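You operate a simulated robot arm through the tools that you are given. There is no shell and no other tool. Be economical: measure what you need, move in short steps, check, and stop when the job is done.

Carry out the task below with a simulated two-armed robot. There is one attempt and no reset: what you move stays moved.

TASK
Put one of the copper bridges from the top of the left bench on the high shelf of the shelving. Put the paper wad from the top of the left bench on top of the clear cover there. Take the white brush on the top of the left bench and put it away on the top of the glazing bench. Put the navy brush on the shelf of the narrow table. Put the blue wax block from the top of the tray bench on the low shelf of the shelving and the white wax block on the top of the kiln table. Put the wide brush on the shelf of the tray bench away on the top of the small bench. Do these in any order. Set down upright: wax block.

Only the result counts: the job must be done as asked and must still hold three seconds after the hand-in. Knocking over, shifting, dropping, spilling or breaking anything else fails it. Lids that push on must go on centred and level and be pressed home; caps that screw on are set level and turned clockwise until they are tight.

THE ROBOT
Two 7-joint arms with fingered hands on one trunk, on a base that drives. Base frame: it is fixed to the floor where the robot stands at the start and does not move with it; the origin is under the middle of the robot, x ahead of it, y to its left, z up. Lengths are in mm, angles in rad, forces in N, time in s.
The left shoulder is at the start at [20, 123, 1112], the right one opposite. Places, roughly: copper bridge (5x4x3 cm) [600, 300, 800]; cover (19x19x7 cm) [500, -600, 900]; high shelf of the shelving [-1400, 1300, 1300]; low shelf of the shelving [-1400, 1300, 500]; navy brush (7x5x6 cm) [-1900, -400, 700]; paper wad (6x5x4 cm) [400, -900, 800]; shelf of the narrow table (22x24 cm) [700, -3620, 320]; top of the glazing bench [-4600, 1300, 900]; top of the kiln table [-5900, -4900, 900]; top of the small bench [-2900, 1000, 800]; wax block [-6000, 250, 1000]; white brush (6x5x6 cm) [600, -1000, 800]; wide brush (17x6x3 cm) [-6000, 200, 500]. Payload 2.4 kg a hand.
The tool frame of a hand sits at the grasp point between the pads (the TCP): z along the fingers, y along the line on which they close. The tips reach 17 mm beyond it. The gripper opens to 88 mm. The gripper's body begins 47 mm behind the TCP. The gripper is a hand of 3 fingers: y runs from the thumb to the fingers, the wrist lies at [0, 0, -165] in the tool frame.
Orientation is told as [roll, pitch, yaw] about the base's x, y, z axes, in that order, counted from this pose: with the fingers straight down and closing along the base's y, the tool's x points along the base's -x, its y along +y and its z along -z.

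THE INTERFACE
- The arms move only by the tool apply_moves. It takes "left_targets", "right_targets" or both (then of equal length, played together; a hand with none holds still); each is a list of rows, each a list of 6 numbers: the turn, a rotation vector about the tool's x, y, z in rad, then the shift along the tool's x, y, z in m. In form: [[ax, ay, az, tx, ty, tz], ...]. A call has 1 to 12 rows; each row is the pose to reach, as a shift and turn from the pose commanded when the call began, along the tool's axes at that moment. Rows are played at 5 a second. More than 50 mm and 0.15 rad between two rows, and nothing of the call is played. A pose out of reach is approached as far as the arm can. The call stops where the force on the tool passes 40 N (or 10 N more than at its start, if that is more) or the arm is blocked; 0.2 s more then pass. In this call time passes only in rows, and 0.2 s behind the last. The reply holds the time, the measured pose of the TCP, the force on the tool along the base axes, the opening and the grip force, in the units named above and with some noise, with the torque about the TCP (base axes, N m) and any sound that the robot's microphone picked up.
- Cameras (640 x 400 px; columns grow to the right, rows downward): "scene" is now at [44.5, -36.4, 1561.8]; the picture's right is [-0.48, -0.88, 0.00], its down [-0.71, 0.38, -0.59] and it looks along [0.52, -0.28, -0.81] (base axes); focal length 259 px, centre (320, 200). "left" rides on the left gripper at [-52, 4, -66] in its tool frame; the picture's right is [-0.09, -1.00, 0.00], its down [0.78, -0.07, -0.62] and it looks along [0.62, -0.05, 0.78] (tool axes); focal length 243 px, centre (320, 200). "right" rides on the right gripper at [52, 4, -66] in its tool frame; the picture's right is [-0.08, 1.00, 0.00], its down [-0.78, -0.07, -0.62] and it looks along [-0.62, -0.05, 0.78] (tool axes); focal length 243 px, centre (320, 200). There is no depth. A picture from a camera that has moved, and an enlarged one, comes with that camera's place and axes in the base frame and with its lens.
- snapshot(camera): a new picture of that camera. It takes no simulated time.
- move_column(by): slides the trunk up (or, below 0, down) by that many mm; the arms and the scene camera ride with it, the base frame stays. It gives what a move gives, with no picture.
- drive_base(legs): drives the robot by 1 to 6 legs, each [ahead, left, turn to the left] in mm, mm and rad, along the robot's own axes; the way and the turn of a leg run together, so that a leg with both is an arc; at most 1500 mm and 3.142 rad a leg. The arms and the cameras ride along, it lands a little off, and it stops where it bumps. It gives what a move gives.
- finger_targets(finger1, finger2, thumb_bend, hand): sets how far each is bent, from 0 (flat) to 100 (curled in); at 30 the hand is open as for a grip, at 70 the pads meet at the TCP. One left out holds its place. A second passes; each finger stops where it meets its share of the squeeze, and holds until it gets a number again. It is the only way to open and close the hand. It gives what a move gives, with no picture; readings hold the bend of each and the force on the fingers (four entries, about 0 where the hand has none), thumb and palm.
- turn_head(pan, tilt): turns the head with the scene camera to pan (to the left, within 2.094 rad either way) and tilt (down, from -0.506 to 1.204), counted from straight ahead of the robot. It gives what a move gives.
- zoom(camera, box): a new picture of the part [left, top, right, bottom] of that camera's present view, enlarged. It takes no simulated time.
- finish_job(): hands the job in; it is judged then, once.

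Work in short steps. Places have to be worked out from the pictures, the camera data and where the tool is seen: move nearer, look again, correct. Check each grasp and each placing, and mend what went wrong. You have 207 turns and 194 pictures in all, those below and enlarged ones among them. Open the grippers and draw the arms clear of the work before you hand the job in, unless the task says otherwise; then end with one line.

The tools are called after "Emit:" by a JSON object that holds its "name" and its "arguments". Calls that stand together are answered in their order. apply_moves: Moves the arms, as the interface text tells. Its arguments: {"type":"object","properties":{"left_targets":{"type":"array","items":{"type":"array","items":{"type":"number"}}},"right_targets":{"type":"array","items":{"type":"array","items":{"type":"number"}}}},"required":[]} The other tools are called the same way: move_column (by) slides the trunk up or down; finger_targets (finger1, finger2, thumb_bend, hand) moves the fingers one by one; drive_base (legs) drives the base; turn_head (pan, tilt) turns the head that bears the scene camera; snapshot (camera) takes a picture; zoom (camera, box) takes an enlarged picture of a part of a camera's view; finish_job () hands the job in.

At the start:

```text
clock: 0.0
left_position: [323.1, 49.3, 1087.9]
left_orientation: [0.0, -0.001, 0.0]
left_wrist_force: [-0.4, -0.5, 0.1]
left_ft_torque: [0.02, 0.02, 0.03]
left_opening: 87.8
left_gripper_force: 0.0
left_shape: jaw
left_bend: [30.0, 30.0, 30.0]
left_finger forces: [0.0, 0.1, 0.0, 0.0, 0.0, 0.0]
right_position: [265.4, -187.4, 1061.4]
right_orientation: [0.0, 0.0, 0.0]
right_wrist_force: [0.5, 0.4, -0.3]
right_ft_torque: [-0.02, -0.03, 0.01]
right_opening: 88.0
right_gripper_force: 0.0
right_shape: jaw
right_bend: [30.0, 30.0, 30.0]
right_finger forces: [0.0, 0.0, 0.0, 0.0, 0.0, 0.0]
trunk travel left (down, up): [-325.0, 505.0]
robot x, y, heading: [-0.1, -1.3, -0.001]
head pan, tilt: [-0.496, 0.937]
```

scene: 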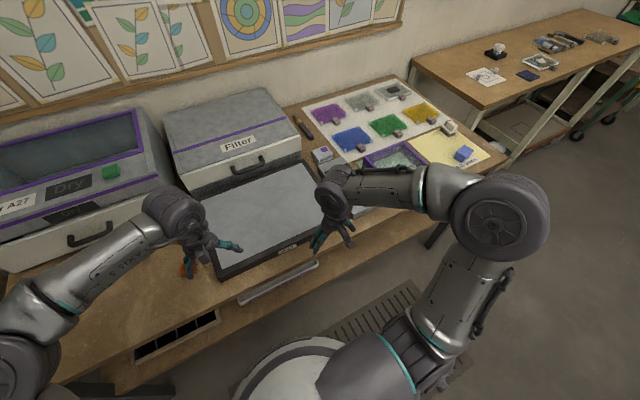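
right: 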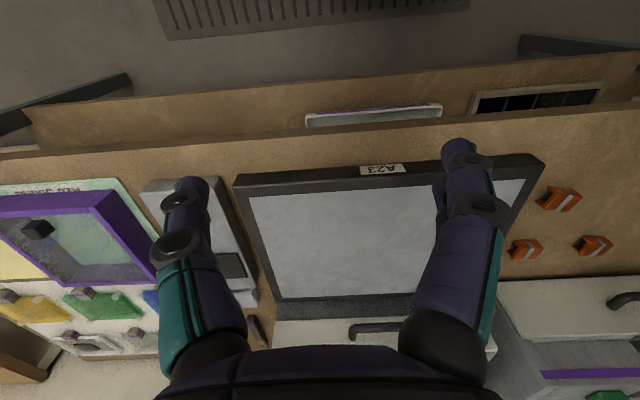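
left: 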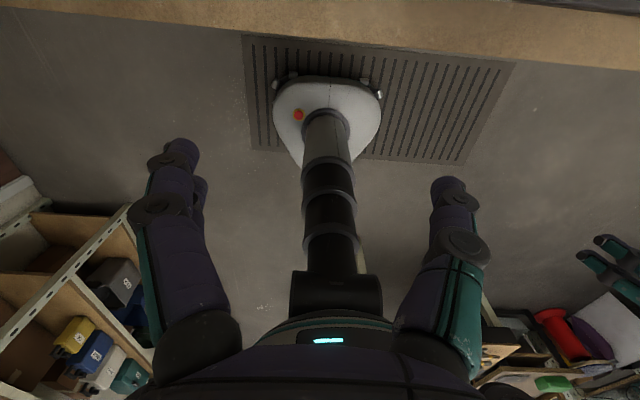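

I start by looking at the bench ahead, to locate the copper bridges and the left side.

Emit:
{"name": "turn_head", "arguments": {"pan": 0.4, "tilt": 0.7}}

Emit:
{"name": "snapshot", "arguments": {"camera": "scene"}}

Emit:
{"name": "turn_head", "arguments": {"pan": -0.9, "tilt": 0.6}}

Emit:
{"name": "snapshot", "arguments": {"camera": "scene"}}

Emit:
{"name": "turn_head", "arguments": {"pan": 2.0, "tilt": 0.3}}

Emit:
{"name": "snapshot", "arguments": {"camera": "scene"}}

Emit:
{"name": "turn_head", "arguments": {"pan": -2.0, "tilt": 0.3}}

Emit:
{"name": "snapshot", "arguments": {"camera": "scene"}}

```text
clock: 1.2
left_position: [322.5, 48.4, 1088.4]
left_orientation: [0.0, -0.002, 0.001]
left_wrist_force: [-0.5, 0.6, 0.2]
left_ft_torque: [0.03, 0.03, 0.0]
left_opening: 88.2
left_gripper_force: 0.0
left_shape: jaw
left_bend: [30.0, 30.0, 30.0]
left_finger forces: [0.1, 0.0, 0.0, 0.1, 0.1, 0.0]
right_position: [265.1, -188.5, 1062.0]
right_orientation: [0.0, 0.001, -0.001]
right_wrist_force: [-0.2, 0.9, 0.0]
right_ft_torque: [-0.03, 0.01, 0.02]
right_opening: 87.9
right_gripper_force: 0.0
right_shape: jaw
right_bend: [30.0, 30.0, 30.0]
right_finger forces: [0.0, 0.0, 0.1, 0.0, 0.0, 0.0]
trunk travel left (down, up): [-325.0, 505.0]
robot x, y, heading: [-0.6, 3.3, 0.005]
head pan, tilt: [0.4, 0.7]
```

```text
190 pictures are left
camera scene: at [58.1, 31.5, 1580.7], right [0.39, -0.92, 0.0], down [-0.59, -0.25, -0.76], along [0.7, 0.3, -0.64], focal length 259 px, centre (320, 200)
```

scene: 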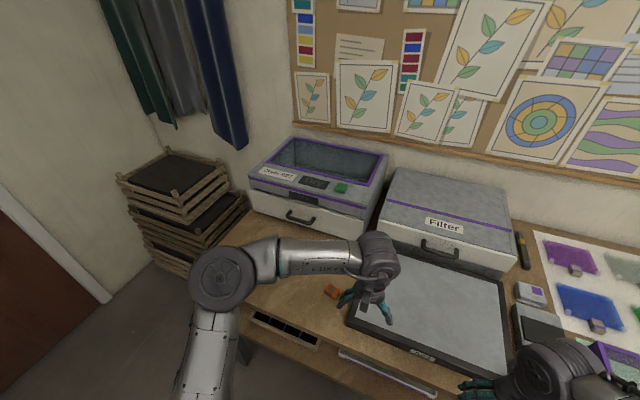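

```text
clock: 2.7
left_position: [321.1, 48.9, 1087.9]
left_orientation: [0.001, -0.003, 0.001]
left_wrist_force: [-0.3, 0.1, -0.4]
left_ft_torque: [0.04, 0.01, -0.01]
left_opening: 87.6
left_gripper_force: 0.0
left_shape: jaw
left_bend: [30.0, 30.0, 30.0]
left_finger forces: [0.0, 0.0, 0.1, 0.1, 0.0, 0.1]
right_position: [265.9, -188.7, 1062.2]
right_orientation: [0.002, 0.0, 0.001]
right_wrist_force: [-0.3, -0.5, 0.2]
right_ft_torque: [0.01, -0.04, 0.0]
right_opening: 87.6
right_gripper_force: 0.0
right_shape: jaw
right_bend: [30.0, 30.0, 30.0]
right_finger forces: [0.0, 0.0, 0.0, 0.1, 0.0, 0.1]
trunk travel left (down, up): [-325.0, 505.0]
robot x, y, heading: [1.7, 3.0, -0.001]
head pan, tilt: [-0.901, 0.6]
```

```text
189 pictures are left
camera scene: at [34.8, -70.7, 1589.3], right [-0.78, -0.62, 0.0], down [-0.35, 0.44, -0.82], along [0.51, -0.65, -0.57], focal length 259 px, centre (320, 200)
```

scene: 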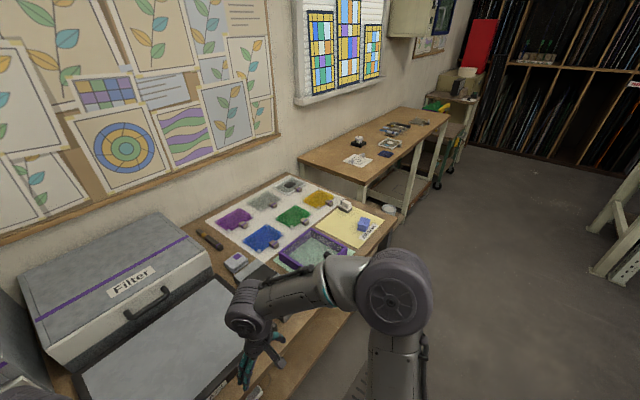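

```text
clock: 5.2
left_position: [323.1, 48.5, 1088.7]
left_orientation: [0.0, -0.001, 0.0]
left_wrist_force: [-0.1, -0.7, -0.4]
left_ft_torque: [0.02, 0.0, 0.0]
left_opening: 88.2
left_gripper_force: 0.0
left_shape: jaw
left_bend: [30.0, 30.0, 30.0]
left_finger forces: [0.0, 0.0, 0.0, 0.1, 0.0, 0.0]
right_position: [266.3, -186.3, 1062.1]
right_orientation: [0.0, 0.0, -0.001]
right_wrist_force: [0.6, 0.4, 0.5]
right_ft_torque: [-0.01, 0.0, -0.04]
right_opening: 88.0
right_gripper_force: 0.0
right_shape: jaw
right_bend: [30.0, 30.0, 30.0]
right_finger forces: [0.0, 0.0, 0.0, 0.1, 0.0, 0.0]
trunk travel left (down, up): [-325.0, 505.0]
robot x, y, heading: [1.8, -3.1, -0.0]
head pan, tilt: [2.0, 0.3]
```

```text
188 pictures are left
camera scene: at [-59.0, 83.4, 1616.8], right [0.91, 0.42, 0.0], down [0.12, -0.27, -0.96], along [-0.4, 0.87, -0.3], focal length 259 px, centre (320, 200)
```

scene: 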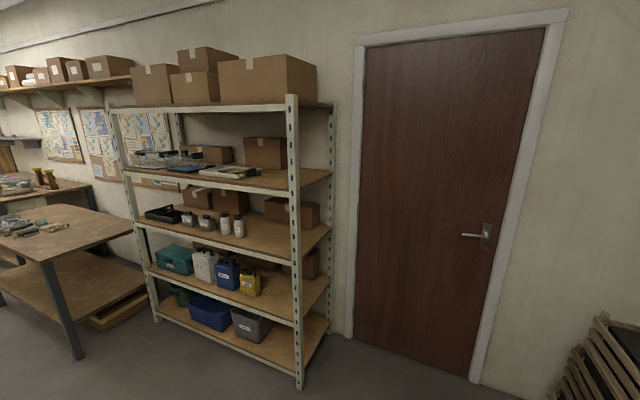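

```text
clock: 8.5
left_position: [322.5, 49.8, 1089.7]
left_orientation: [-0.001, -0.002, -0.002]
left_wrist_force: [0.0, -0.3, -0.3]
left_ft_torque: [-0.01, 0.02, -0.03]
left_opening: 88.0
left_gripper_force: 0.1
left_shape: jaw
left_bend: [30.0, 30.0, 30.0]
left_finger forces: [0.0, 0.1, 0.0, 0.0, 0.0, 0.1]
right_position: [265.0, -188.2, 1062.6]
right_orientation: [-0.001, 0.001, 0.0]
right_wrist_force: [-0.3, -0.7, 0.1]
right_ft_torque: [0.03, -0.01, 0.05]
right_opening: 88.0
right_gripper_force: 0.0
right_shape: jaw
right_bend: [30.0, 30.0, 30.0]
right_finger forces: [0.0, 0.1, 0.1, 0.0, 0.1, 0.0]
trunk travel left (down, up): [-325.0, 505.0]
robot x, y, heading: [-5.1, 1.4, -0.003]
head pan, tilt: [-2.0, 0.3]
```

```text
187 pictures are left
camera scene: at [-59.0, -86.4, 1616.8], right [-0.91, 0.42, 0.0], down [0.12, 0.27, -0.96], along [-0.4, -0.87, -0.3], focal length 259 px, centre (320, 200)
```

scene: 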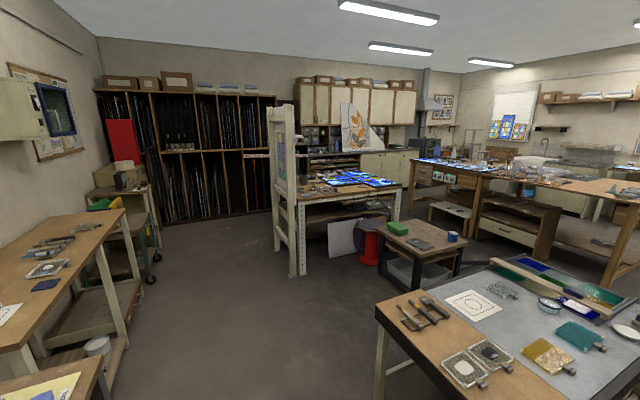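

The orange copper bridges are near (511,219), (646,217), (640,349) by my estimate. I zoom with the right camera to see their shape.

Emit:
{"name": "zoom", "arguments": {"camera": "right", "box": [480, 150, 640, 290]}}

Emit:
{"name": "turn_head", "arguments": {"pan": -0.9, "tilt": 0.75}}

Emit:
{"name": "zoom", "arguments": {"camera": "scene", "box": [180, 80, 440, 260]}}

```text
2.86 times, centred on (560, 220) of right
camera zoom: at [215.7, -183.7, 1127.8], right [0.08, 1.0, 0.0], down [0.78, -0.07, 0.62], along [0.62, -0.05, -0.78], focal length 693 px, centre (-366, 143)
```

zoom: 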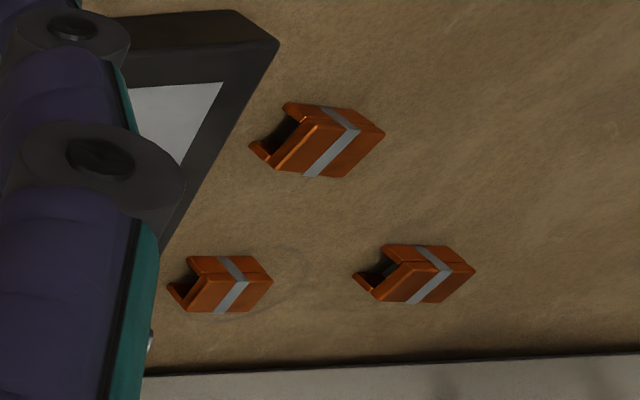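

```text
clock: 9.8
left_position: [321.6, 49.0, 1088.0]
left_orientation: [0.0, -0.002, 0.001]
left_wrist_force: [0.2, 0.3, 0.5]
left_ft_torque: [-0.02, 0.03, 0.02]
left_opening: 87.8
left_gripper_force: 0.1
left_shape: jaw
left_bend: [30.0, 30.0, 30.0]
left_finger forces: [0.1, 0.1, 0.1, 0.0, 0.0, 0.0]
right_position: [266.2, -188.3, 1062.5]
right_orientation: [0.0, 0.002, -0.002]
right_wrist_force: [0.2, 0.2, 0.4]
right_ft_torque: [0.01, 0.01, 0.05]
right_opening: 87.9
right_gripper_force: 0.1
right_shape: jaw
right_bend: [30.0, 30.0, 30.0]
right_finger forces: [0.0, 0.1, 0.0, 0.0, 0.0, 0.0]
trunk travel left (down, up): [-325.0, 505.0]
robot x, y, heading: [-1.2, -2.6, -0.006]
head pan, tilt: [-0.901, 0.75]
```

```text
2.22 times, centred on (310, 170) of scene
camera zoom: at [31.3, -66.5, 1576.5], right [-0.78, -0.62, 0.0], down [-0.42, 0.53, -0.73], along [0.45, -0.57, -0.68], focal length 576 px, centre (342, 267)
```

zoom: 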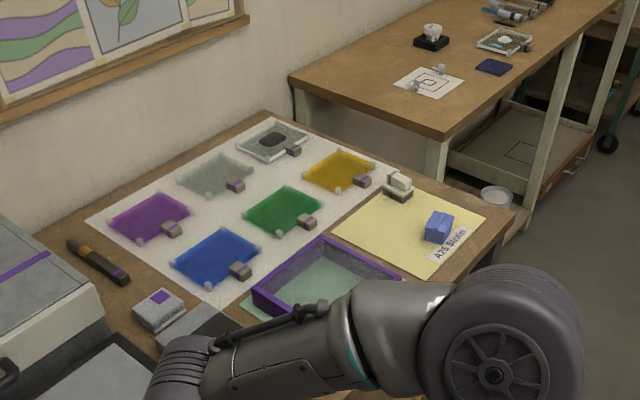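

Bridge nearest is at about (505,212). I move the left hand above it and look with its own camera.

Emit:
{"name": "apply_moves", "arguments": {"left_targets": [[0, 0, 0, -0.023, 0.02, 0.02], [0, 0, 0, -0.046, 0.041, 0.04], [0, 0, 0, -0.069, 0.061, 0.06], [0, 0, 0, -0.092, 0.082, 0.08], [0, 0, 0, -0.115, 0.102, 0.1], [0, 0, 0, -0.138, 0.123, 0.12], [0, 0, 0, -0.161, 0.143, 0.14], [0, 0, 0, -0.183, 0.163, 0.158]]}}

Emit:
{"name": "snapshot", "arguments": {"camera": "left"}}

```text
clock: 11.6
left_position: [480.3, 204.7, 933.8]
left_orientation: [0.002, 0.0, 0.0]
left_wrist_force: [-0.3, 0.4, 0.6]
left_ft_torque: [-0.05, 0.02, 0.02]
left_opening: 87.9
left_gripper_force: 0.0
left_shape: jaw
left_bend: [30.0, 30.0, 30.0]
left_finger forces: [0.1, 0.0, 0.1, 0.0, 0.0, 0.0]
left hand out of reach, approached as far as the arm can: row 8
right_position: [265.7, -187.8, 1062.2]
right_orientation: [0.0, 0.0, 0.001]
right_wrist_force: [-0.1, 0.4, 0.2]
right_ft_torque: [0.0, 0.01, -0.02]
right_opening: 88.0
right_gripper_force: 0.1
right_shape: jaw
right_bend: [30.0, 30.0, 30.0]
right_finger forces: [0.0, 0.1, 0.0, 0.0, 0.0, 0.1]
trunk travel left (down, up): [-325.0, 505.0]
robot x, y, heading: [-2.8, 0.6, -0.003]
head pan, tilt: [-0.901, 0.75]
```

```text
184 pictures are left
camera left: at [532.0, 208.9, 998.1], right [0.08, -1.0, 0.0], down [-0.78, -0.07, 0.62], along [-0.62, -0.05, -0.78], focal length 243 px, centre (320, 200)
```

left: 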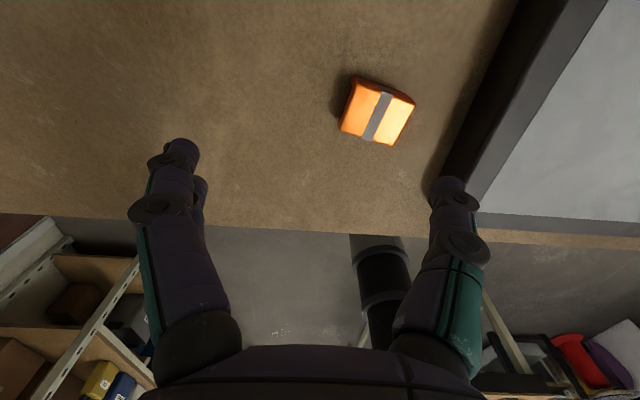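

The arm's reach ends near 480 here, so I raise the hand slightly and drive 100 mm closer to the bench, then look again.

Emit:
{"name": "apply_moves", "arguments": {"left_targets": [[0, 0, 0, 0.04, -0.02, -0.01], [0, 0, 0, 0.08, -0.04, -0.02]]}}

Emit:
{"name": "drive_base", "arguments": {"legs": [[100, 0, 0]]}}

Emit:
{"name": "snapshot", "arguments": {"camera": "left"}}

```text
clock: 12.2
left_position: [399.2, 165.9, 954.4]
left_orientation: [-0.001, -0.002, 0.005]
left_wrist_force: [0.2, 0.1, -0.4]
left_ft_torque: [0.0, -0.01, -0.01]
left_opening: 87.9
left_gripper_force: 0.0
left_shape: jaw
left_bend: [30.0, 30.0, 30.0]
left_finger forces: [0.0, 0.1, 0.0, 0.0, 0.0, 0.0]
right_position: [266.5, -188.0, 1061.6]
right_orientation: [0.001, 0.0, 0.0]
right_wrist_force: [-0.9, -0.1, 0.6]
right_ft_torque: [0.01, 0.01, 0.01]
right_opening: 87.8
right_gripper_force: 0.1
right_shape: jaw
right_bend: [30.0, 30.0, 30.0]
right_finger forces: [0.0, 0.0, 0.0, 0.0, 0.0, 0.1]
trunk travel left (down, up): [-325.0, 505.0]
robot x, y, heading: [1.7, -3.2, 0.0]
head pan, tilt: [-0.901, 0.75]
```

```text
clock: 13.3
left_position: [499.7, 165.0, 952.9]
left_orientation: [0.002, 0.001, 0.0]
left_wrist_force: [-0.2, 0.6, -0.5]
left_ft_torque: [-0.05, 0.06, 0.0]
left_opening: 88.1
left_gripper_force: 0.1
left_shape: jaw
left_bend: [30.0, 30.0, 30.0]
left_finger forces: [0.0, 0.0, 0.0, 0.0, 0.1, 0.0]
right_position: [365.6, -188.1, 1062.1]
right_orientation: [0.0, 0.002, 0.001]
right_wrist_force: [0.8, -0.4, 1.3]
right_ft_torque: [-0.04, -0.05, 0.0]
right_opening: 87.8
right_gripper_force: 0.1
right_shape: jaw
right_bend: [30.0, 30.0, 30.0]
right_finger forces: [0.0, 0.1, 0.0, 0.1, 0.0, 0.0]
trunk travel left (down, up): [-325.0, 505.0]
robot x, y, heading: [100.0, -0.4, -0.004]
head pan, tilt: [-0.901, 0.75]
```

```text
183 pictures are left
camera left: at [551.6, 169.4, 1017.3], right [0.08, -1.0, 0.0], down [-0.78, -0.07, 0.62], along [-0.62, -0.05, -0.78], focal length 243 px, centre (320, 200)
```

left: 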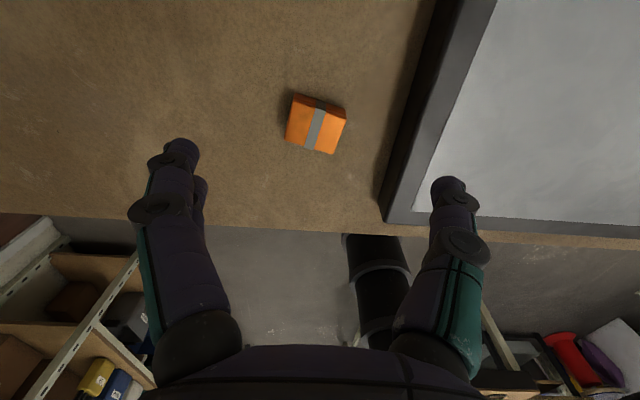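

Triangulated: bridge 1 centre (480,166), top z≈830, turned about −8.7°. I go down on it with the left hand.

Emit:
{"name": "apply_moves", "arguments": {"left_targets": [[0, 0, 0.07, 0.01, 0, 0.04], [0, 0, 0.14, 0.02, 0, 0.08], [0, 0, 0.14, 0.02, 0.001, 0.11], [0, 0, 0.14, 0.02, 0.001, 0.132]]}}

Emit:
{"name": "snapshot", "arguments": {"camera": "left"}}

```text
clock: 14.3
left_position: [481.6, 163.0, 833.9]
left_orientation: [-0.006, -0.012, -0.14]
left_wrist_force: [-10.0, -0.7, 23.2]
left_ft_torque: [0.38, 0.08, 0.15]
left_opening: 87.9
left_gripper_force: 0.1
left_shape: jaw
left_bend: [27.0, 27.0, 29.0]
left_finger forces: [7.3, 7.9, 0.0, 0.0, 8.1, 0.0]
right_position: [363.3, -187.6, 1061.7]
right_orientation: [0.0, 0.001, 0.0]
right_wrist_force: [0.6, 0.1, -1.5]
right_ft_torque: [0.02, -0.02, 0.03]
right_opening: 88.0
right_gripper_force: 0.0
right_shape: jaw
right_bend: [30.0, 30.0, 30.0]
right_finger forces: [0.0, 0.1, 0.0, 0.0, 0.0, 0.0]
trunk travel left (down, up): [-325.0, 505.0]
robot x, y, heading: [98.3, -1.2, -0.002]
head pan, tilt: [-0.901, 0.75]
stopped in row 4 (left hand): the force on the tool passed its limit at 59 N (the readings are from after the stop); the commanded pose is now the measured one
```

```text
182 pictures are left
camera left: at [533.2, 161.0, 898.8], right [-0.05, -1.0, 0.01], down [-0.79, 0.05, 0.61], along [-0.61, 0.03, -0.79], focal length 243 px, centre (320, 200)
```

left: 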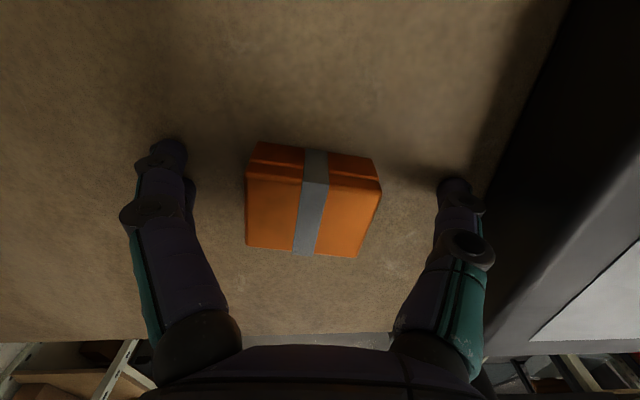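

The fingertips touch the bench (surface ≈ z 815). I lift 6 mm, turn a little further to square up, and close.

Emit:
{"name": "apply_moves", "arguments": {"left_targets": [[0, 0, 0, 0, 0, -0.006], [0, 0, 0.1, 0, 0, -0.006]]}}

Emit:
{"name": "finger_targets", "arguments": {"hand": "left", "finger1": 70, "finger2": 70, "thumb_bend": 70}}

Emit:
{"name": "snapshot", "arguments": {"camera": "left"}}

```text
clock: 14.9
left_position: [481.7, 164.5, 836.7]
left_orientation: [-0.002, -0.01, -0.24]
left_wrist_force: [-0.2, -0.3, -0.8]
left_ft_torque: [-0.03, -0.03, 0.03]
left_opening: 88.3
left_gripper_force: 0.1
left_shape: jaw
left_bend: [30.0, 29.0, 30.0]
left_finger forces: [0.0, 0.1, 0.0, 0.1, 0.1, 0.0]
right_position: [365.2, -187.6, 1061.8]
right_orientation: [0.0, 0.001, -0.001]
right_wrist_force: [0.0, 0.2, 0.3]
right_ft_torque: [-0.01, -0.01, 0.02]
right_opening: 87.7
right_gripper_force: 0.0
right_shape: jaw
right_bend: [30.0, 30.0, 30.0]
right_finger forces: [0.0, 0.0, 0.0, 0.0, 0.1, 0.0]
trunk travel left (down, up): [-325.0, 505.0]
robot x, y, heading: [97.2, -1.0, -0.001]
head pan, tilt: [-0.901, 0.75]
```

```text
clock: 15.7
left_position: [482.8, 164.6, 841.3]
left_orientation: [0.002, -0.02, -0.236]
left_wrist_force: [-2.7, 3.6, 19.1]
left_ft_torque: [0.58, -0.08, 0.04]
left_opening: 29.3
left_gripper_force: 20.2
left_shape: fingers
left_bend: [57.0, 61.0, 65.0]
left_finger forces: [16.2, 14.2, 0.1, 0.0, 10.5, 0.1]
right_position: [363.1, -186.9, 1062.9]
right_orientation: [0.0, -0.001, 0.001]
right_wrist_force: [-0.8, -0.4, 0.4]
right_ft_torque: [0.01, 0.0, 0.02]
right_opening: 87.7
right_gripper_force: 0.0
right_shape: jaw
right_bend: [30.0, 30.0, 30.0]
right_finger forces: [0.0, 0.2, 0.1, 0.0, 0.0, 0.0]
trunk travel left (down, up): [-325.0, 505.0]
robot x, y, heading: [99.1, 2.8, 0.0]
head pan, tilt: [-0.901, 0.75]
stopped (left hand): the force on the tool passed its limit at 41 N (the readings are from after the stop); the commanded pose is now the measured one
```

```text
181 pictures are left
camera left: at [533.8, 157.0, 906.3], right [-0.15, -0.99, 0.0], down [-0.79, 0.12, 0.61], along [-0.6, 0.09, -0.8], focal length 243 px, centre (320, 200)
```

left: 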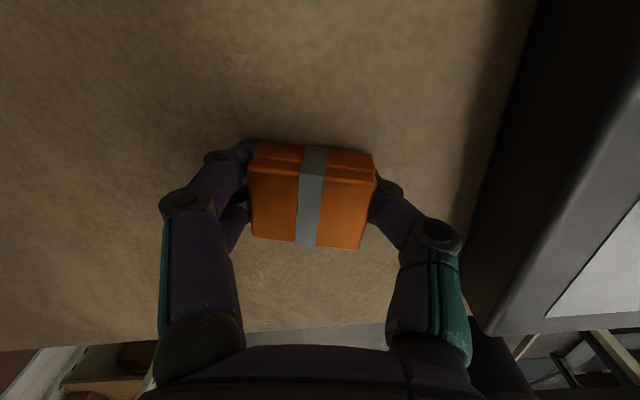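

Curled tips press on the bench; I lift a few mm and re-close fully, then lift.

Emit:
{"name": "apply_moves", "arguments": {"left_targets": [[0, 0, 0, 0, 0, -0.004]]}}

Emit:
{"name": "finger_targets", "arguments": {"hand": "left", "finger1": 75, "finger2": 75, "thumb_bend": 75}}

Emit:
{"name": "apply_moves", "arguments": {"left_targets": [[0, 0, 0, 0, 0, -0.02], [0, 0, 0, 0, 0, -0.06], [0, 0, 0, 0, 0, -0.1]]}}

Emit:
{"name": "snapshot", "arguments": {"camera": "left"}}

```text
clock: 16.1
left_position: [483.7, 165.2, 842.6]
left_orientation: [-0.002, -0.015, -0.24]
left_wrist_force: [0.1, 0.1, -0.4]
left_ft_torque: [-0.01, 0.01, -0.01]
left_opening: 29.8
left_gripper_force: 12.9
left_shape: fingers
left_bend: [56.0, 61.0, 64.0]
left_finger forces: [6.7, 6.5, 0.0, 0.1, 13.1, 0.1]
right_position: [365.6, -187.8, 1060.7]
right_orientation: [-0.001, 0.001, 0.0]
right_wrist_force: [0.3, 0.7, -0.2]
right_ft_torque: [0.02, 0.02, 0.0]
right_opening: 87.7
right_gripper_force: 0.0
right_shape: jaw
right_bend: [30.0, 30.0, 30.0]
right_finger forces: [0.0, 0.0, 0.0, 0.0, 0.0, 0.0]
trunk travel left (down, up): [-325.0, 505.0]
robot x, y, heading: [102.0, 0.1, -0.003]
head pan, tilt: [-0.901, 0.75]
```

```text
clock: 17.1
left_position: [484.9, 164.0, 843.2]
left_orientation: [-0.001, -0.015, -0.239]
left_wrist_force: [0.4, 1.0, -0.7]
left_ft_torque: [-0.01, -0.01, 0.02]
left_opening: 28.2
left_gripper_force: 16.3
left_shape: fingers
left_bend: [54.0, 66.0, 65.0]
left_finger forces: [6.0, 10.1, 0.0, 0.0, 16.1, 0.0]
right_position: [365.1, -187.5, 1061.3]
right_orientation: [-0.001, 0.002, 0.0]
right_wrist_force: [-0.1, -0.2, 0.6]
right_ft_torque: [-0.01, 0.01, 0.0]
right_opening: 88.0
right_gripper_force: 0.0
right_shape: jaw
right_bend: [30.0, 30.0, 30.0]
right_finger forces: [0.0, 0.0, 0.0, 0.0, 0.1, 0.1]
trunk travel left (down, up): [-325.0, 505.0]
robot x, y, heading: [97.7, -0.2, -0.002]
head pan, tilt: [-0.901, 0.75]
```

```text
clock: 17.9
left_position: [480.8, 163.7, 944.1]
left_orientation: [-0.002, -0.015, -0.24]
left_wrist_force: [-0.8, 0.0, 0.5]
left_ft_torque: [0.0, -0.01, 0.01]
left_opening: 28.3
left_gripper_force: 15.9
left_shape: fingers
left_bend: [54.0, 66.0, 65.0]
left_finger forces: [6.1, 10.0, 0.0, 0.1, 16.2, 0.0]
right_position: [364.4, -188.2, 1062.0]
right_orientation: [-0.001, 0.0, 0.0]
right_wrist_force: [0.6, -0.5, 0.9]
right_ft_torque: [0.03, 0.01, 0.0]
right_opening: 88.1
right_gripper_force: 0.1
right_shape: jaw
right_bend: [30.0, 30.0, 30.0]
right_finger forces: [0.1, 0.1, 0.0, 0.0, 0.1, 0.0]
trunk travel left (down, up): [-325.0, 505.0]
robot x, y, heading: [101.1, 2.5, 0.005]
head pan, tilt: [-0.901, 0.75]
```

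```text
180 pictures are left
camera left: at [532.8, 155.7, 1009.5], right [-0.15, -0.99, 0.0], down [-0.78, 0.12, 0.61], along [-0.6, 0.09, -0.79], focal length 243 px, centre (320, 200)
```

left: 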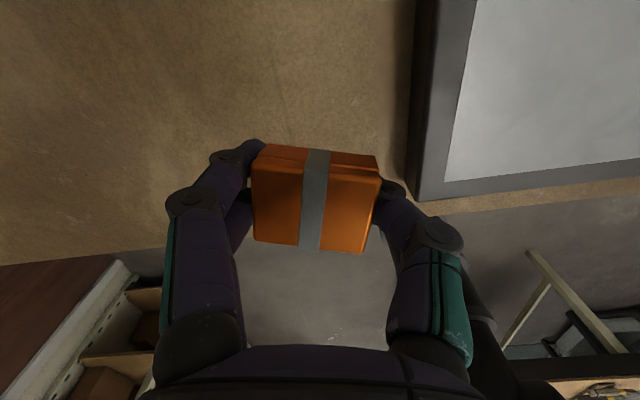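

Bridge is held firmly. I tuck the left hand up and slide the base 800 mm to the right, to the wad, cover and white brush.

Emit:
{"name": "apply_moves", "arguments": {"left_targets": [[0, 0, 0, 0.02, -0.005, -0.045], [0, 0, 0, 0.04, -0.01, -0.09], [0, 0, 0, 0.06, -0.014, -0.14]]}}

Emit:
{"name": "drive_base", "arguments": {"legs": [[0, -800, 0]]}}

Emit:
{"name": "turn_head", "arguments": {"pan": -0.2, "tilt": 1.0}}

Emit:
{"name": "snapshot", "arguments": {"camera": "scene"}}

Emit:
{"name": "snapshot", "arguments": {"camera": "right"}}

```text
refused: row 3 steps farther than a row can; nothing moved
```

```text
clock: 22.2
left_position: [479.3, -641.9, 944.2]
left_orientation: [0.001, -0.015, -0.247]
left_wrist_force: [-0.3, -0.5, -0.6]
left_ft_torque: [-0.01, 0.03, 0.0]
left_opening: 28.4
left_gripper_force: 16.6
left_shape: fingers
left_bend: [54.0, 66.0, 65.0]
left_finger forces: [5.9, 10.1, 0.1, 0.0, 16.2, 0.1]
right_position: [359.1, -991.5, 1061.2]
right_orientation: [0.001, 0.0, -0.008]
right_wrist_force: [0.6, -0.1, -1.4]
right_ft_torque: [0.03, -0.01, 0.01]
right_opening: 87.8
right_gripper_force: 0.1
right_shape: jaw
right_bend: [30.0, 30.0, 30.0]
right_finger forces: [0.0, 0.0, 0.0, 0.0, 0.0, 0.0]
trunk travel left (down, up): [-325.0, 505.0]
robot x, y, heading: [97.9, -800.3, -0.011]
head pan, tilt: [-0.901, 0.75]
```

```text
clock: 23.3
left_position: [479.0, -640.6, 944.3]
left_orientation: [-0.001, -0.015, -0.247]
left_wrist_force: [0.1, 0.3, -0.2]
left_ft_torque: [0.01, 0.03, -0.01]
left_opening: 28.3
left_gripper_force: 16.2
left_shape: fingers
left_bend: [54.0, 66.0, 65.0]
left_finger forces: [5.9, 9.9, 0.1, 0.0, 16.2, 0.0]
right_position: [359.8, -991.4, 1061.8]
right_orientation: [0.0, 0.001, -0.008]
right_wrist_force: [0.2, -0.3, -0.1]
right_ft_torque: [-0.01, 0.01, -0.04]
right_opening: 88.0
right_gripper_force: 0.1
right_shape: jaw
right_bend: [30.0, 30.0, 30.0]
right_finger forces: [0.1, 0.0, 0.0, 0.0, 0.0, 0.0]
trunk travel left (down, up): [-325.0, 505.0]
robot x, y, heading: [94.1, -801.8, -0.008]
head pan, tilt: [-0.201, 1.0]
```

```text
179 pictures are left
camera scene: at [143.3, -816.6, 1557.3], right [-0.21, -0.98, 0.0], down [-0.82, 0.18, -0.54], along [0.53, -0.11, -0.84], focal length 259 px, centre (320, 200)
```

scene: 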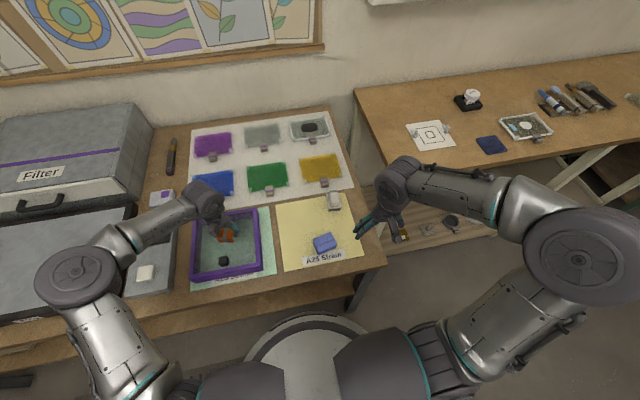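

```text
178 pictures are left
camera right: at [309.4, -986.4, 1127.8], right [0.09, 1.0, 0.0], down [0.78, -0.07, 0.62], along [0.62, -0.06, -0.78], focal length 243 px, centre (320, 200)
```

right: 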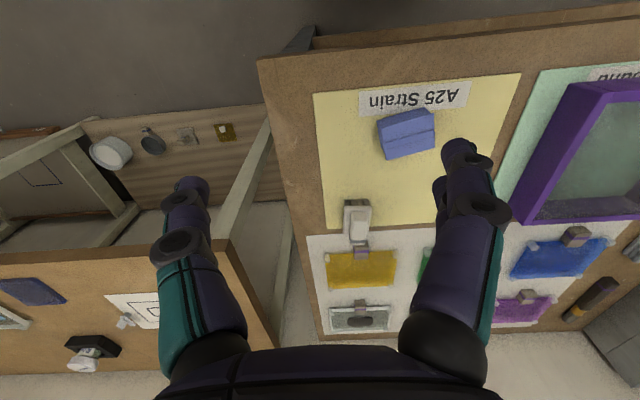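

Left tuck got refused, but nothing was touched. I zoom on the bench items to identify the wad, cover and white brush.

Emit:
{"name": "zoom", "arguments": {"camera": "right", "box": [300, 60, 540, 260]}}

Emit:
{"name": "zoom", "arguments": {"camera": "scene", "box": [100, 110, 400, 300]}}

Emit:
{"name": "zoom", "arguments": {"camera": "scene", "box": [380, 70, 640, 240]}}

```text
2.00 times, centred on (420, 160) of right
camera zoom: at [309.4, -986.4, 1127.8], right [0.09, 1.0, 0.0], down [0.78, -0.07, 0.62], along [0.62, -0.06, -0.78], focal length 485 px, centre (120, 280)
```

zoom: 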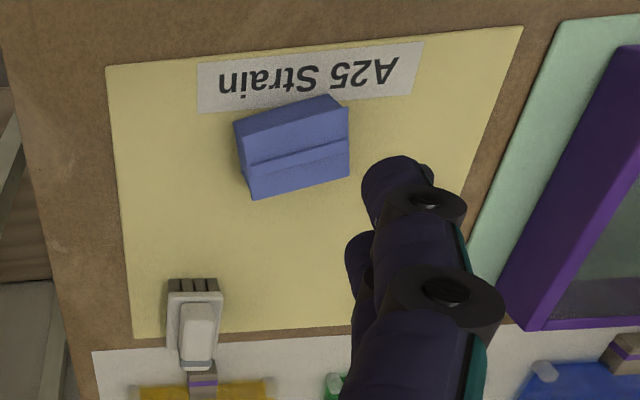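

```text
2.11 times, centred on (250, 205) of scene
camera zoom: at [143.3, -816.6, 1557.3], right [-0.21, -0.98, 0.0], down [-0.82, 0.18, -0.54], along [0.53, -0.11, -0.84], focal length 546 px, centre (467, 190)
```

zoom: 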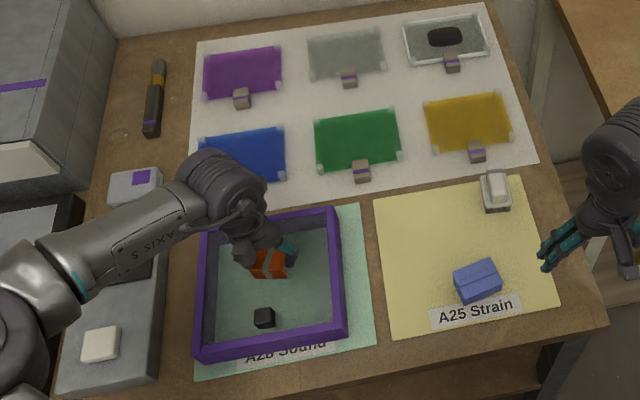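

```text
2.35 times, centred on (510, 155) of scene
camera zoom: at [143.3, -816.6, 1557.3], right [-0.21, -0.98, 0.0], down [-0.82, 0.18, -0.54], along [0.53, -0.11, -0.84], focal length 610 px, centre (-127, 306)
```

zoom: 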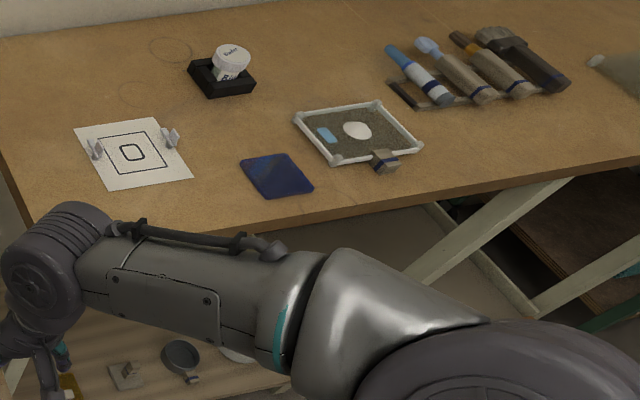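

The wad is the blue folded block at about (442,-893,~835), turned ≈ +9°; the white brush is the white block at the sheet corner. I tuck the left hand and hover the right hand over the wad.

Emit:
{"name": "apply_moves", "arguments": {"left_targets": [[0, 0, 0, 0.012, -0.003, -0.03], [0, 0, 0, 0.024, -0.006, -0.06], [0, 0, 0, 0.036, -0.008, -0.09], [0, 0, 0, 0.048, -0.011, -0.12], [0, 0, 0, 0.06, -0.014, -0.14]], "right_targets": [[0, 0, -0.04, -0.016, 0.02, 0.026], [0, 0, -0.08, -0.033, 0.04, 0.052], [0, 0, -0.12, -0.05, 0.06, 0.078], [0, 0, -0.16, -0.066, 0.08, 0.104], [0, 0, -0.16, -0.082, 0.099, 0.13]]}}

Emit:
{"name": "snapshot", "arguments": {"camera": "right"}}

```text
clock: 24.5
left_position: [416.0, -640.1, 1082.0]
left_orientation: [-0.002, -0.017, -0.247]
left_wrist_force: [-0.5, 0.6, -1.3]
left_ft_torque: [0.0, -0.05, -0.01]
left_opening: 28.4
left_gripper_force: 16.1
left_shape: fingers
left_bend: [54.0, 67.0, 65.0]
left_finger forces: [5.9, 9.9, 0.0, 0.1, 16.1, 0.0]
right_position: [443.2, -891.0, 930.3]
right_orientation: [0.002, -0.001, 0.151]
right_wrist_force: [0.9, 0.4, 0.8]
right_ft_torque: [-0.03, 0.01, -0.04]
right_opening: 87.6
right_gripper_force: 0.1
right_shape: jaw
right_bend: [30.0, 30.0, 30.0]
right_finger forces: [0.1, 0.0, 0.0, 0.1, 0.0, 0.1]
trunk travel left (down, up): [-325.0, 505.0]
robot x, y, heading: [96.3, -798.7, -0.008]
head pan, tilt: [-0.201, 1.0]
```

```text
174 pictures are left
camera right: at [392.5, -895.4, 997.1], right [-0.07, 1.0, 0.0], down [0.78, 0.05, 0.62], along [0.62, 0.04, -0.78], focal length 243 px, centre (320, 200)
```

right: 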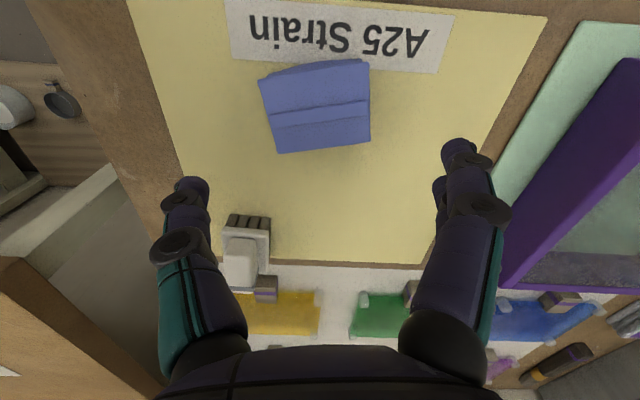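

Wad is centred beneath; a touch more yaw (0.08), descend to z≈845 and close.

Emit:
{"name": "apply_moves", "arguments": {"right_targets": [[0, 0, -0.04, 0, -0.001, 0.03], [0, 0, -0.08, 0.001, -0.002, 0.06], [0, 0, -0.08, 0.001, -0.002, 0.085]]}}

Emit:
{"name": "snapshot", "arguments": {"camera": "right"}}

Emit:
{"name": "finger_targets", "arguments": {"hand": "right", "finger1": 70, "finger2": 70, "thumb_bend": 70}}

Emit:
{"name": "snapshot", "arguments": {"camera": "right"}}

```text
clock: 25.3
left_position: [416.0, -640.1, 1081.5]
left_orientation: [-0.002, -0.017, -0.249]
left_wrist_force: [-0.6, -0.9, -1.1]
left_ft_torque: [-0.02, 0.01, 0.0]
left_opening: 28.1
left_gripper_force: 15.7
left_shape: fingers
left_bend: [54.0, 67.0, 65.0]
left_finger forces: [5.9, 9.9, 0.1, 0.0, 16.2, 0.1]
right_position: [442.8, -894.9, 846.7]
right_orientation: [-0.001, 0.001, 0.233]
right_wrist_force: [0.1, -0.2, -0.3]
right_ft_torque: [0.02, -0.03, -0.01]
right_opening: 88.0
right_gripper_force: 0.1
right_shape: jaw
right_bend: [30.0, 30.0, 30.0]
right_finger forces: [0.0, 0.0, 0.0, 0.0, 0.1, 0.0]
trunk travel left (down, up): [-325.0, 505.0]
robot x, y, heading: [95.1, -802.3, -0.004]
head pan, tilt: [-0.201, 1.0]
```

```text
173 pictures are left
camera right: at [392.9, -903.0, 912.3], right [-0.15, 0.99, 0.0], down [0.78, 0.11, 0.62], along [0.61, 0.09, -0.78], focal length 243 px, centre (320, 200)
```

right: 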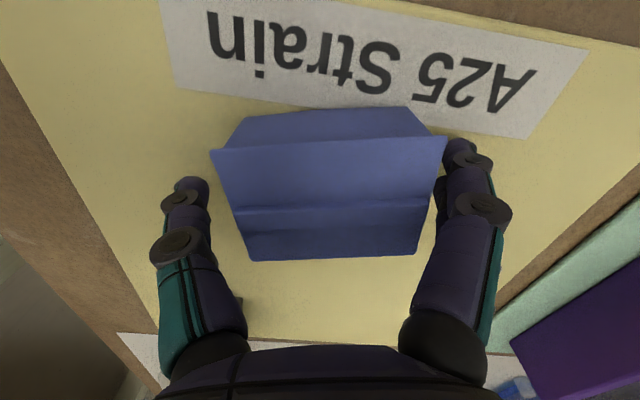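

```text
clock: 26.3
left_position: [416.1, -639.3, 1082.6]
left_orientation: [-0.002, -0.015, -0.248]
left_wrist_force: [-0.4, 0.1, -1.4]
left_ft_torque: [0.02, -0.02, 0.0]
left_opening: 28.1
left_gripper_force: 15.8
left_shape: fingers
left_bend: [54.0, 67.0, 65.0]
left_finger forces: [5.9, 10.0, 0.1, 0.0, 16.2, 0.0]
right_position: [443.6, -895.7, 848.0]
right_orientation: [-0.001, 0.0, 0.229]
right_wrist_force: [-0.1, -0.3, 0.3]
right_ft_torque: [-0.03, 0.02, 0.02]
right_opening: 52.1
right_gripper_force: 17.9
right_shape: fingers
right_bend: [49.0, 49.0, 53.0]
right_finger forces: [9.0, 8.9, 0.0, 0.0, 17.7, 0.0]
trunk travel left (down, up): [-325.0, 505.0]
robot x, y, heading: [99.5, -799.7, -0.011]
head pan, tilt: [-0.201, 1.0]
```

```text
172 pictures are left
camera right: at [392.9, -903.1, 912.7], right [-0.15, 0.99, 0.0], down [0.78, 0.11, 0.62], along [0.61, 0.09, -0.78], focal length 243 px, centre (320, 200)
```

right: 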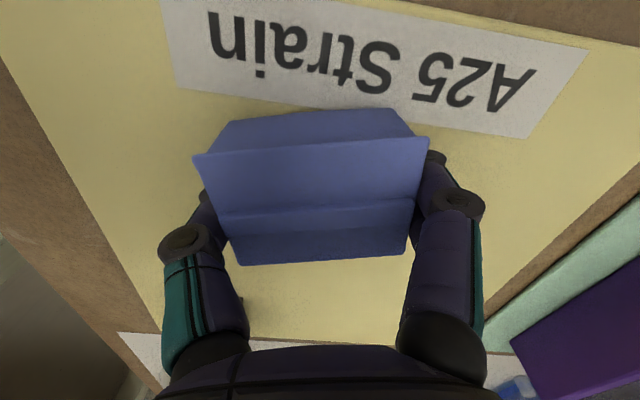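

Wad is gripped. I lift, slide the base 200 mm left so the right hand can reach the cover, and look.

Emit:
{"name": "apply_moves", "arguments": {"right_targets": [[0, 0, 0, 0, 0, -0.03], [0, 0, 0, 0, 0, -0.07], [0, 0, 0, 0, 0, -0.11], [0, 0, 0, 0, 0, -0.15]]}}

Emit:
{"name": "drive_base", "arguments": {"legs": [[0, 210, 0]]}}

Emit:
{"name": "snapshot", "arguments": {"camera": "right"}}

Emit:
{"name": "snapshot", "arguments": {"camera": "scene"}}

```text
clock: 27.3
left_position: [415.7, -640.7, 1081.8]
left_orientation: [-0.001, -0.015, -0.249]
left_wrist_force: [0.3, 0.3, -0.6]
left_ft_torque: [0.0, -0.02, 0.0]
left_opening: 28.4
left_gripper_force: 15.7
left_shape: fingers
left_bend: [54.0, 67.0, 65.0]
left_finger forces: [5.9, 9.8, 0.1, 0.0, 16.3, 0.1]
right_position: [441.7, -895.3, 997.7]
right_orientation: [0.0, 0.001, 0.231]
right_wrist_force: [1.1, 0.9, -0.7]
right_ft_torque: [0.0, 0.02, -0.01]
right_opening: 52.0
right_gripper_force: 17.8
right_shape: fingers
right_bend: [49.0, 49.0, 53.0]
right_finger forces: [8.9, 8.8, 0.0, 0.0, 17.7, 0.0]
trunk travel left (down, up): [-325.0, 505.0]
robot x, y, heading: [98.7, -801.9, -0.009]
head pan, tilt: [-0.201, 1.0]
```

```text
clock: 28.9
left_position: [417.4, -429.2, 1082.2]
left_orientation: [-0.002, -0.015, -0.244]
left_wrist_force: [0.1, 0.2, -0.2]
left_ft_torque: [0.0, -0.03, 0.03]
left_opening: 28.4
left_gripper_force: 15.6
left_shape: fingers
left_bend: [54.0, 67.0, 65.0]
left_finger forces: [6.0, 10.0, 0.0, 0.0, 16.2, 0.1]
right_position: [443.9, -685.6, 997.9]
right_orientation: [-0.001, 0.001, 0.235]
right_wrist_force: [-0.6, -0.9, -0.6]
right_ft_torque: [0.01, 0.03, 0.03]
right_opening: 52.1
right_gripper_force: 17.5
right_shape: fingers
right_bend: [49.0, 49.0, 53.0]
right_finger forces: [8.9, 8.8, 0.0, 0.1, 17.7, 0.1]
trunk travel left (down, up): [-325.0, 505.0]
robot x, y, heading: [95.5, -592.7, -0.003]
head pan, tilt: [-0.201, 1.0]
```

```text
171 pictures are left
camera right: at [394.0, -693.1, 1063.2], right [-0.15, 0.99, 0.0], down [0.78, 0.12, 0.62], along [0.61, 0.09, -0.78], focal length 243 px, centre (320, 200)
```

right: 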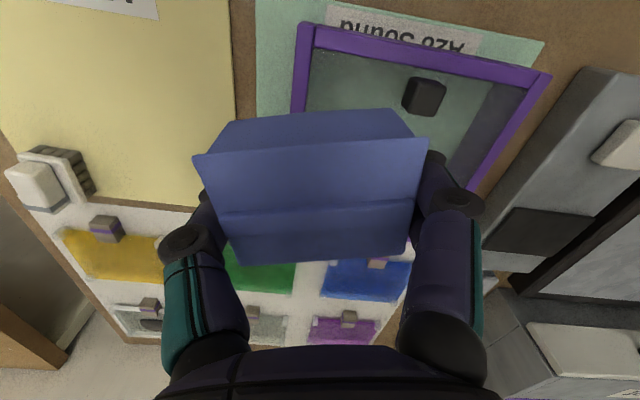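

```text
170 pictures are left
camera scene: at [144.9, -606.5, 1557.3], right [-0.2, -0.98, 0.0], down [-0.82, 0.17, -0.54], along [0.53, -0.11, -0.84], focal length 259 px, centre (320, 200)
```

scene: 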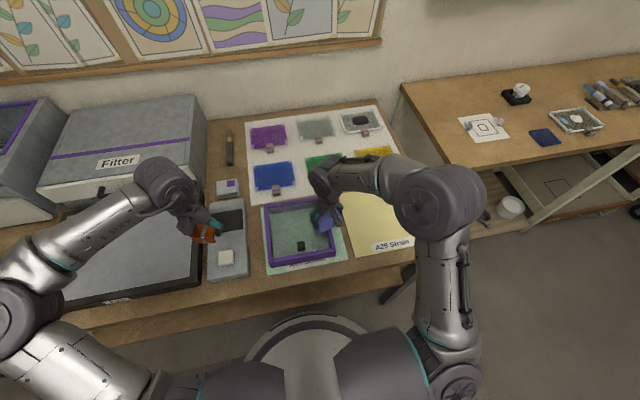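

The wad stays held; the cover's centre is about (473,-619), with a dark cube on it near (430,-613). I bring the wad over (500,-622), to z≈923.

Emit:
{"name": "apply_moves", "arguments": {"right_targets": [[0, 0, 0, -0.023, 0.016, 0.016], [0, 0, 0, -0.046, 0.033, 0.032], [0, 0, 0, -0.069, 0.049, 0.048], [0, 0, 0, -0.069, 0.049, 0.063], [0, 0, 0, -0.069, 0.049, 0.073]]}}

Emit:
{"name": "snapshot", "arguments": {"camera": "right"}}

Emit:
{"name": "zoom", "arguments": {"camera": "scene", "box": [220, 140, 440, 290]}}

```text
clock: 30.1
left_position: [416.2, -429.7, 1082.3]
left_orientation: [-0.002, -0.016, -0.244]
left_wrist_force: [0.1, -0.6, -0.8]
left_ft_torque: [-0.02, 0.02, 0.02]
left_opening: 28.5
left_gripper_force: 15.7
left_shape: fingers
left_bend: [54.0, 67.0, 65.0]
left_finger forces: [6.0, 9.8, 0.1, 0.0, 16.3, 0.0]
right_position: [500.2, -621.5, 925.6]
right_orientation: [0.0, 0.0, 0.236]
right_wrist_force: [0.1, 0.5, -0.2]
right_ft_torque: [0.01, -0.01, -0.04]
right_opening: 52.2
right_gripper_force: 18.0
right_shape: fingers
right_bend: [49.0, 49.0, 53.0]
right_finger forces: [8.9, 8.8, 0.1, 0.0, 17.6, 0.1]
trunk travel left (down, up): [-325.0, 505.0]
robot x, y, heading: [99.3, -592.0, -0.008]
head pan, tilt: [-0.201, 1.0]
```

```text
169 pictures are left
camera right: at [449.6, -630.6, 990.3], right [-0.15, 0.99, 0.0], down [0.77, 0.12, 0.62], along [0.61, 0.09, -0.78], focal length 243 px, centre (320, 200)
```

right: 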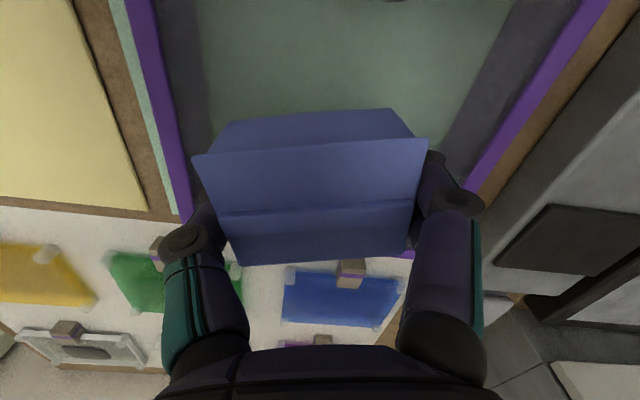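

```text
2.67 times, centred on (330, 215) of scene
camera zoom: at [145.1, -607.7, 1557.3], right [-0.2, -0.98, 0.0], down [-0.82, 0.17, -0.54], along [0.53, -0.11, -0.84], focal length 691 px, centre (293, 160)
```

zoom: 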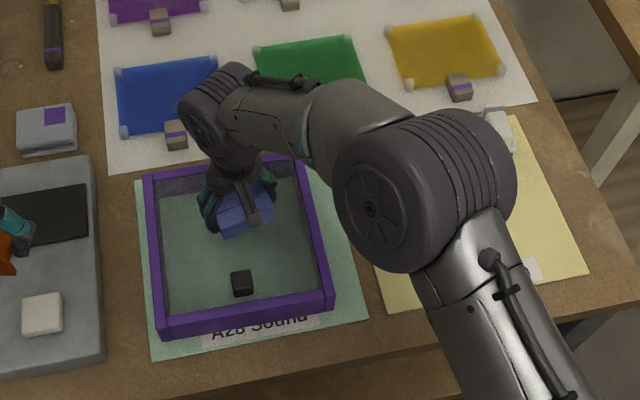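

Position over the pane is good. I lower in small steps until contact.

Emit:
{"name": "apply_moves", "arguments": {"right_targets": [[0, 0, 0, 0.006, 0, 0.003], [0, 0, 0, 0.006, 0, 0.006], [0, 0, 0, 0.006, 0, 0.009], [0, 0, 0, 0.006, 0, 0.012]]}}

```text
clock: 31.1
left_position: [416.6, -430.8, 1081.2]
left_orientation: [-0.001, -0.016, -0.243]
left_wrist_force: [1.1, -0.1, -1.4]
left_ft_torque: [-0.02, 0.02, 0.01]
left_opening: 28.4
left_gripper_force: 15.6
left_shape: fingers
left_bend: [54.0, 67.0, 65.0]
left_finger forces: [6.1, 9.8, 0.1, 0.1, 16.3, 0.1]
right_position: [494.5, -622.9, 912.2]
right_orientation: [0.0, -0.001, 0.236]
right_wrist_force: [0.4, 0.9, -0.6]
right_ft_torque: [0.0, 0.0, 0.0]
right_opening: 52.0
right_gripper_force: 17.6
right_shape: fingers
right_bend: [49.0, 49.0, 53.0]
right_finger forces: [8.9, 8.7, 0.1, 0.0, 17.6, 0.0]
trunk travel left (down, up): [-325.0, 505.0]
robot x, y, heading: [97.3, -592.0, -0.005]
head pan, tilt: [-0.201, 1.0]
```

No contact yet; continue down in 3 mm steps.

Emit:
{"name": "apply_moves", "arguments": {"right_targets": [[0, 0, 0, 0, 0, 0.003], [0, 0, 0, 0, 0, 0.006], [0, 0, 0, 0, 0, 0.009]]}}

Emit:
{"name": "snapshot", "arguments": {"camera": "right"}}

```text
clock: 31.9
left_position: [417.6, -430.4, 1081.6]
left_orientation: [-0.002, -0.016, -0.244]
left_wrist_force: [-0.3, 0.0, -0.4]
left_ft_torque: [-0.01, -0.01, 0.0]
left_opening: 28.4
left_gripper_force: 15.9
left_shape: fingers
left_bend: [54.0, 67.0, 65.0]
left_finger forces: [6.0, 9.9, 0.0, 0.0, 16.2, 0.0]
right_position: [494.0, -622.9, 903.6]
right_orientation: [0.0, 0.001, 0.236]
right_wrist_force: [0.7, -0.1, -1.0]
right_ft_torque: [-0.03, -0.01, 0.02]
right_opening: 52.4
right_gripper_force: 17.6
right_shape: fingers
right_bend: [49.0, 49.0, 53.0]
right_finger forces: [8.9, 8.8, 0.0, 0.0, 17.6, 0.0]
trunk travel left (down, up): [-325.0, 505.0]
robot x, y, heading: [95.6, -593.9, -0.003]
head pan, tilt: [-0.201, 1.0]
```

```text
167 pictures are left
camera right: at [444.0, -631.3, 968.9], right [-0.15, 0.99, 0.0], down [0.78, 0.12, 0.62], along [0.61, 0.09, -0.78], focal length 243 px, centre (320, 200)
```

right: 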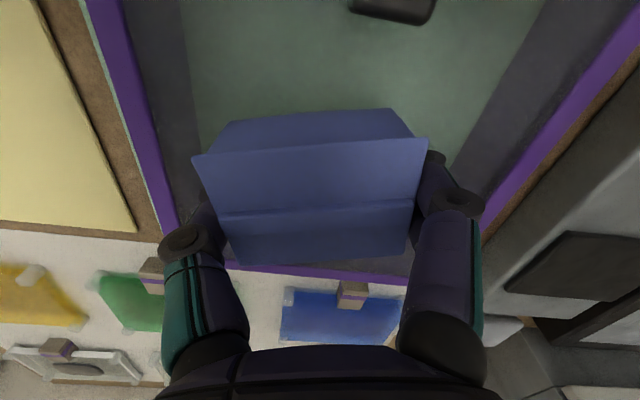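

Still free. Continue with 3 mm steps.

Emit:
{"name": "apply_moves", "arguments": {"right_targets": [[0, 0, 0, 0, 0, 0.003], [0, 0, 0, 0, 0, 0.006], [0, 0, 0, 0, 0, 0.009], [0, 0, 0, 0, 0, 0.012]]}}

Emit:
{"name": "zoom", "arguments": {"camera": "scene", "box": [240, 180, 360, 280]}}

```text
clock: 32.9
left_position: [416.9, -429.7, 1082.5]
left_orientation: [-0.001, -0.015, -0.244]
left_wrist_force: [-0.5, 0.2, -0.5]
left_ft_torque: [0.03, 0.0, -0.03]
left_opening: 28.2
left_gripper_force: 15.9
left_shape: fingers
left_bend: [54.0, 67.0, 65.0]
left_finger forces: [5.9, 9.9, 0.1, 0.0, 16.2, 0.1]
right_position: [493.8, -622.0, 891.1]
right_orientation: [0.0, 0.0, 0.235]
right_wrist_force: [-0.6, -0.3, 0.6]
right_ft_torque: [0.05, 0.01, -0.01]
right_opening: 52.1
right_gripper_force: 17.4
right_shape: fingers
right_bend: [49.0, 49.0, 53.0]
right_finger forces: [8.9, 8.8, 0.0, 0.1, 17.7, 0.0]
trunk travel left (down, up): [-325.0, 505.0]
robot x, y, heading: [95.3, -592.5, -0.005]
head pan, tilt: [-0.201, 1.0]
```

```text
4.00 times, centred on (300, 230) of scene
camera zoom: at [145.0, -607.8, 1557.3], right [-0.2, -0.98, 0.0], down [-0.82, 0.17, -0.54], along [0.53, -0.11, -0.84], focal length 1037 px, centre (400, 80)
```

zoom: 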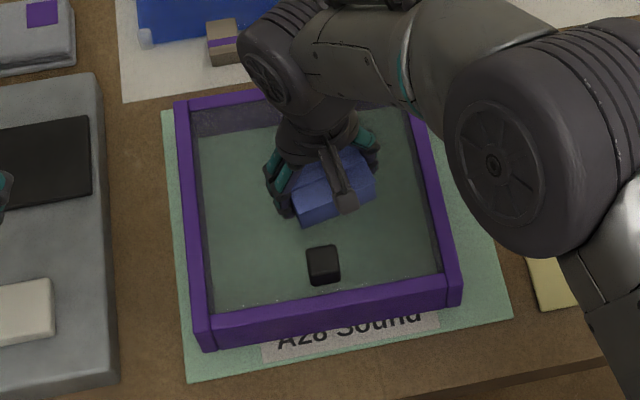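

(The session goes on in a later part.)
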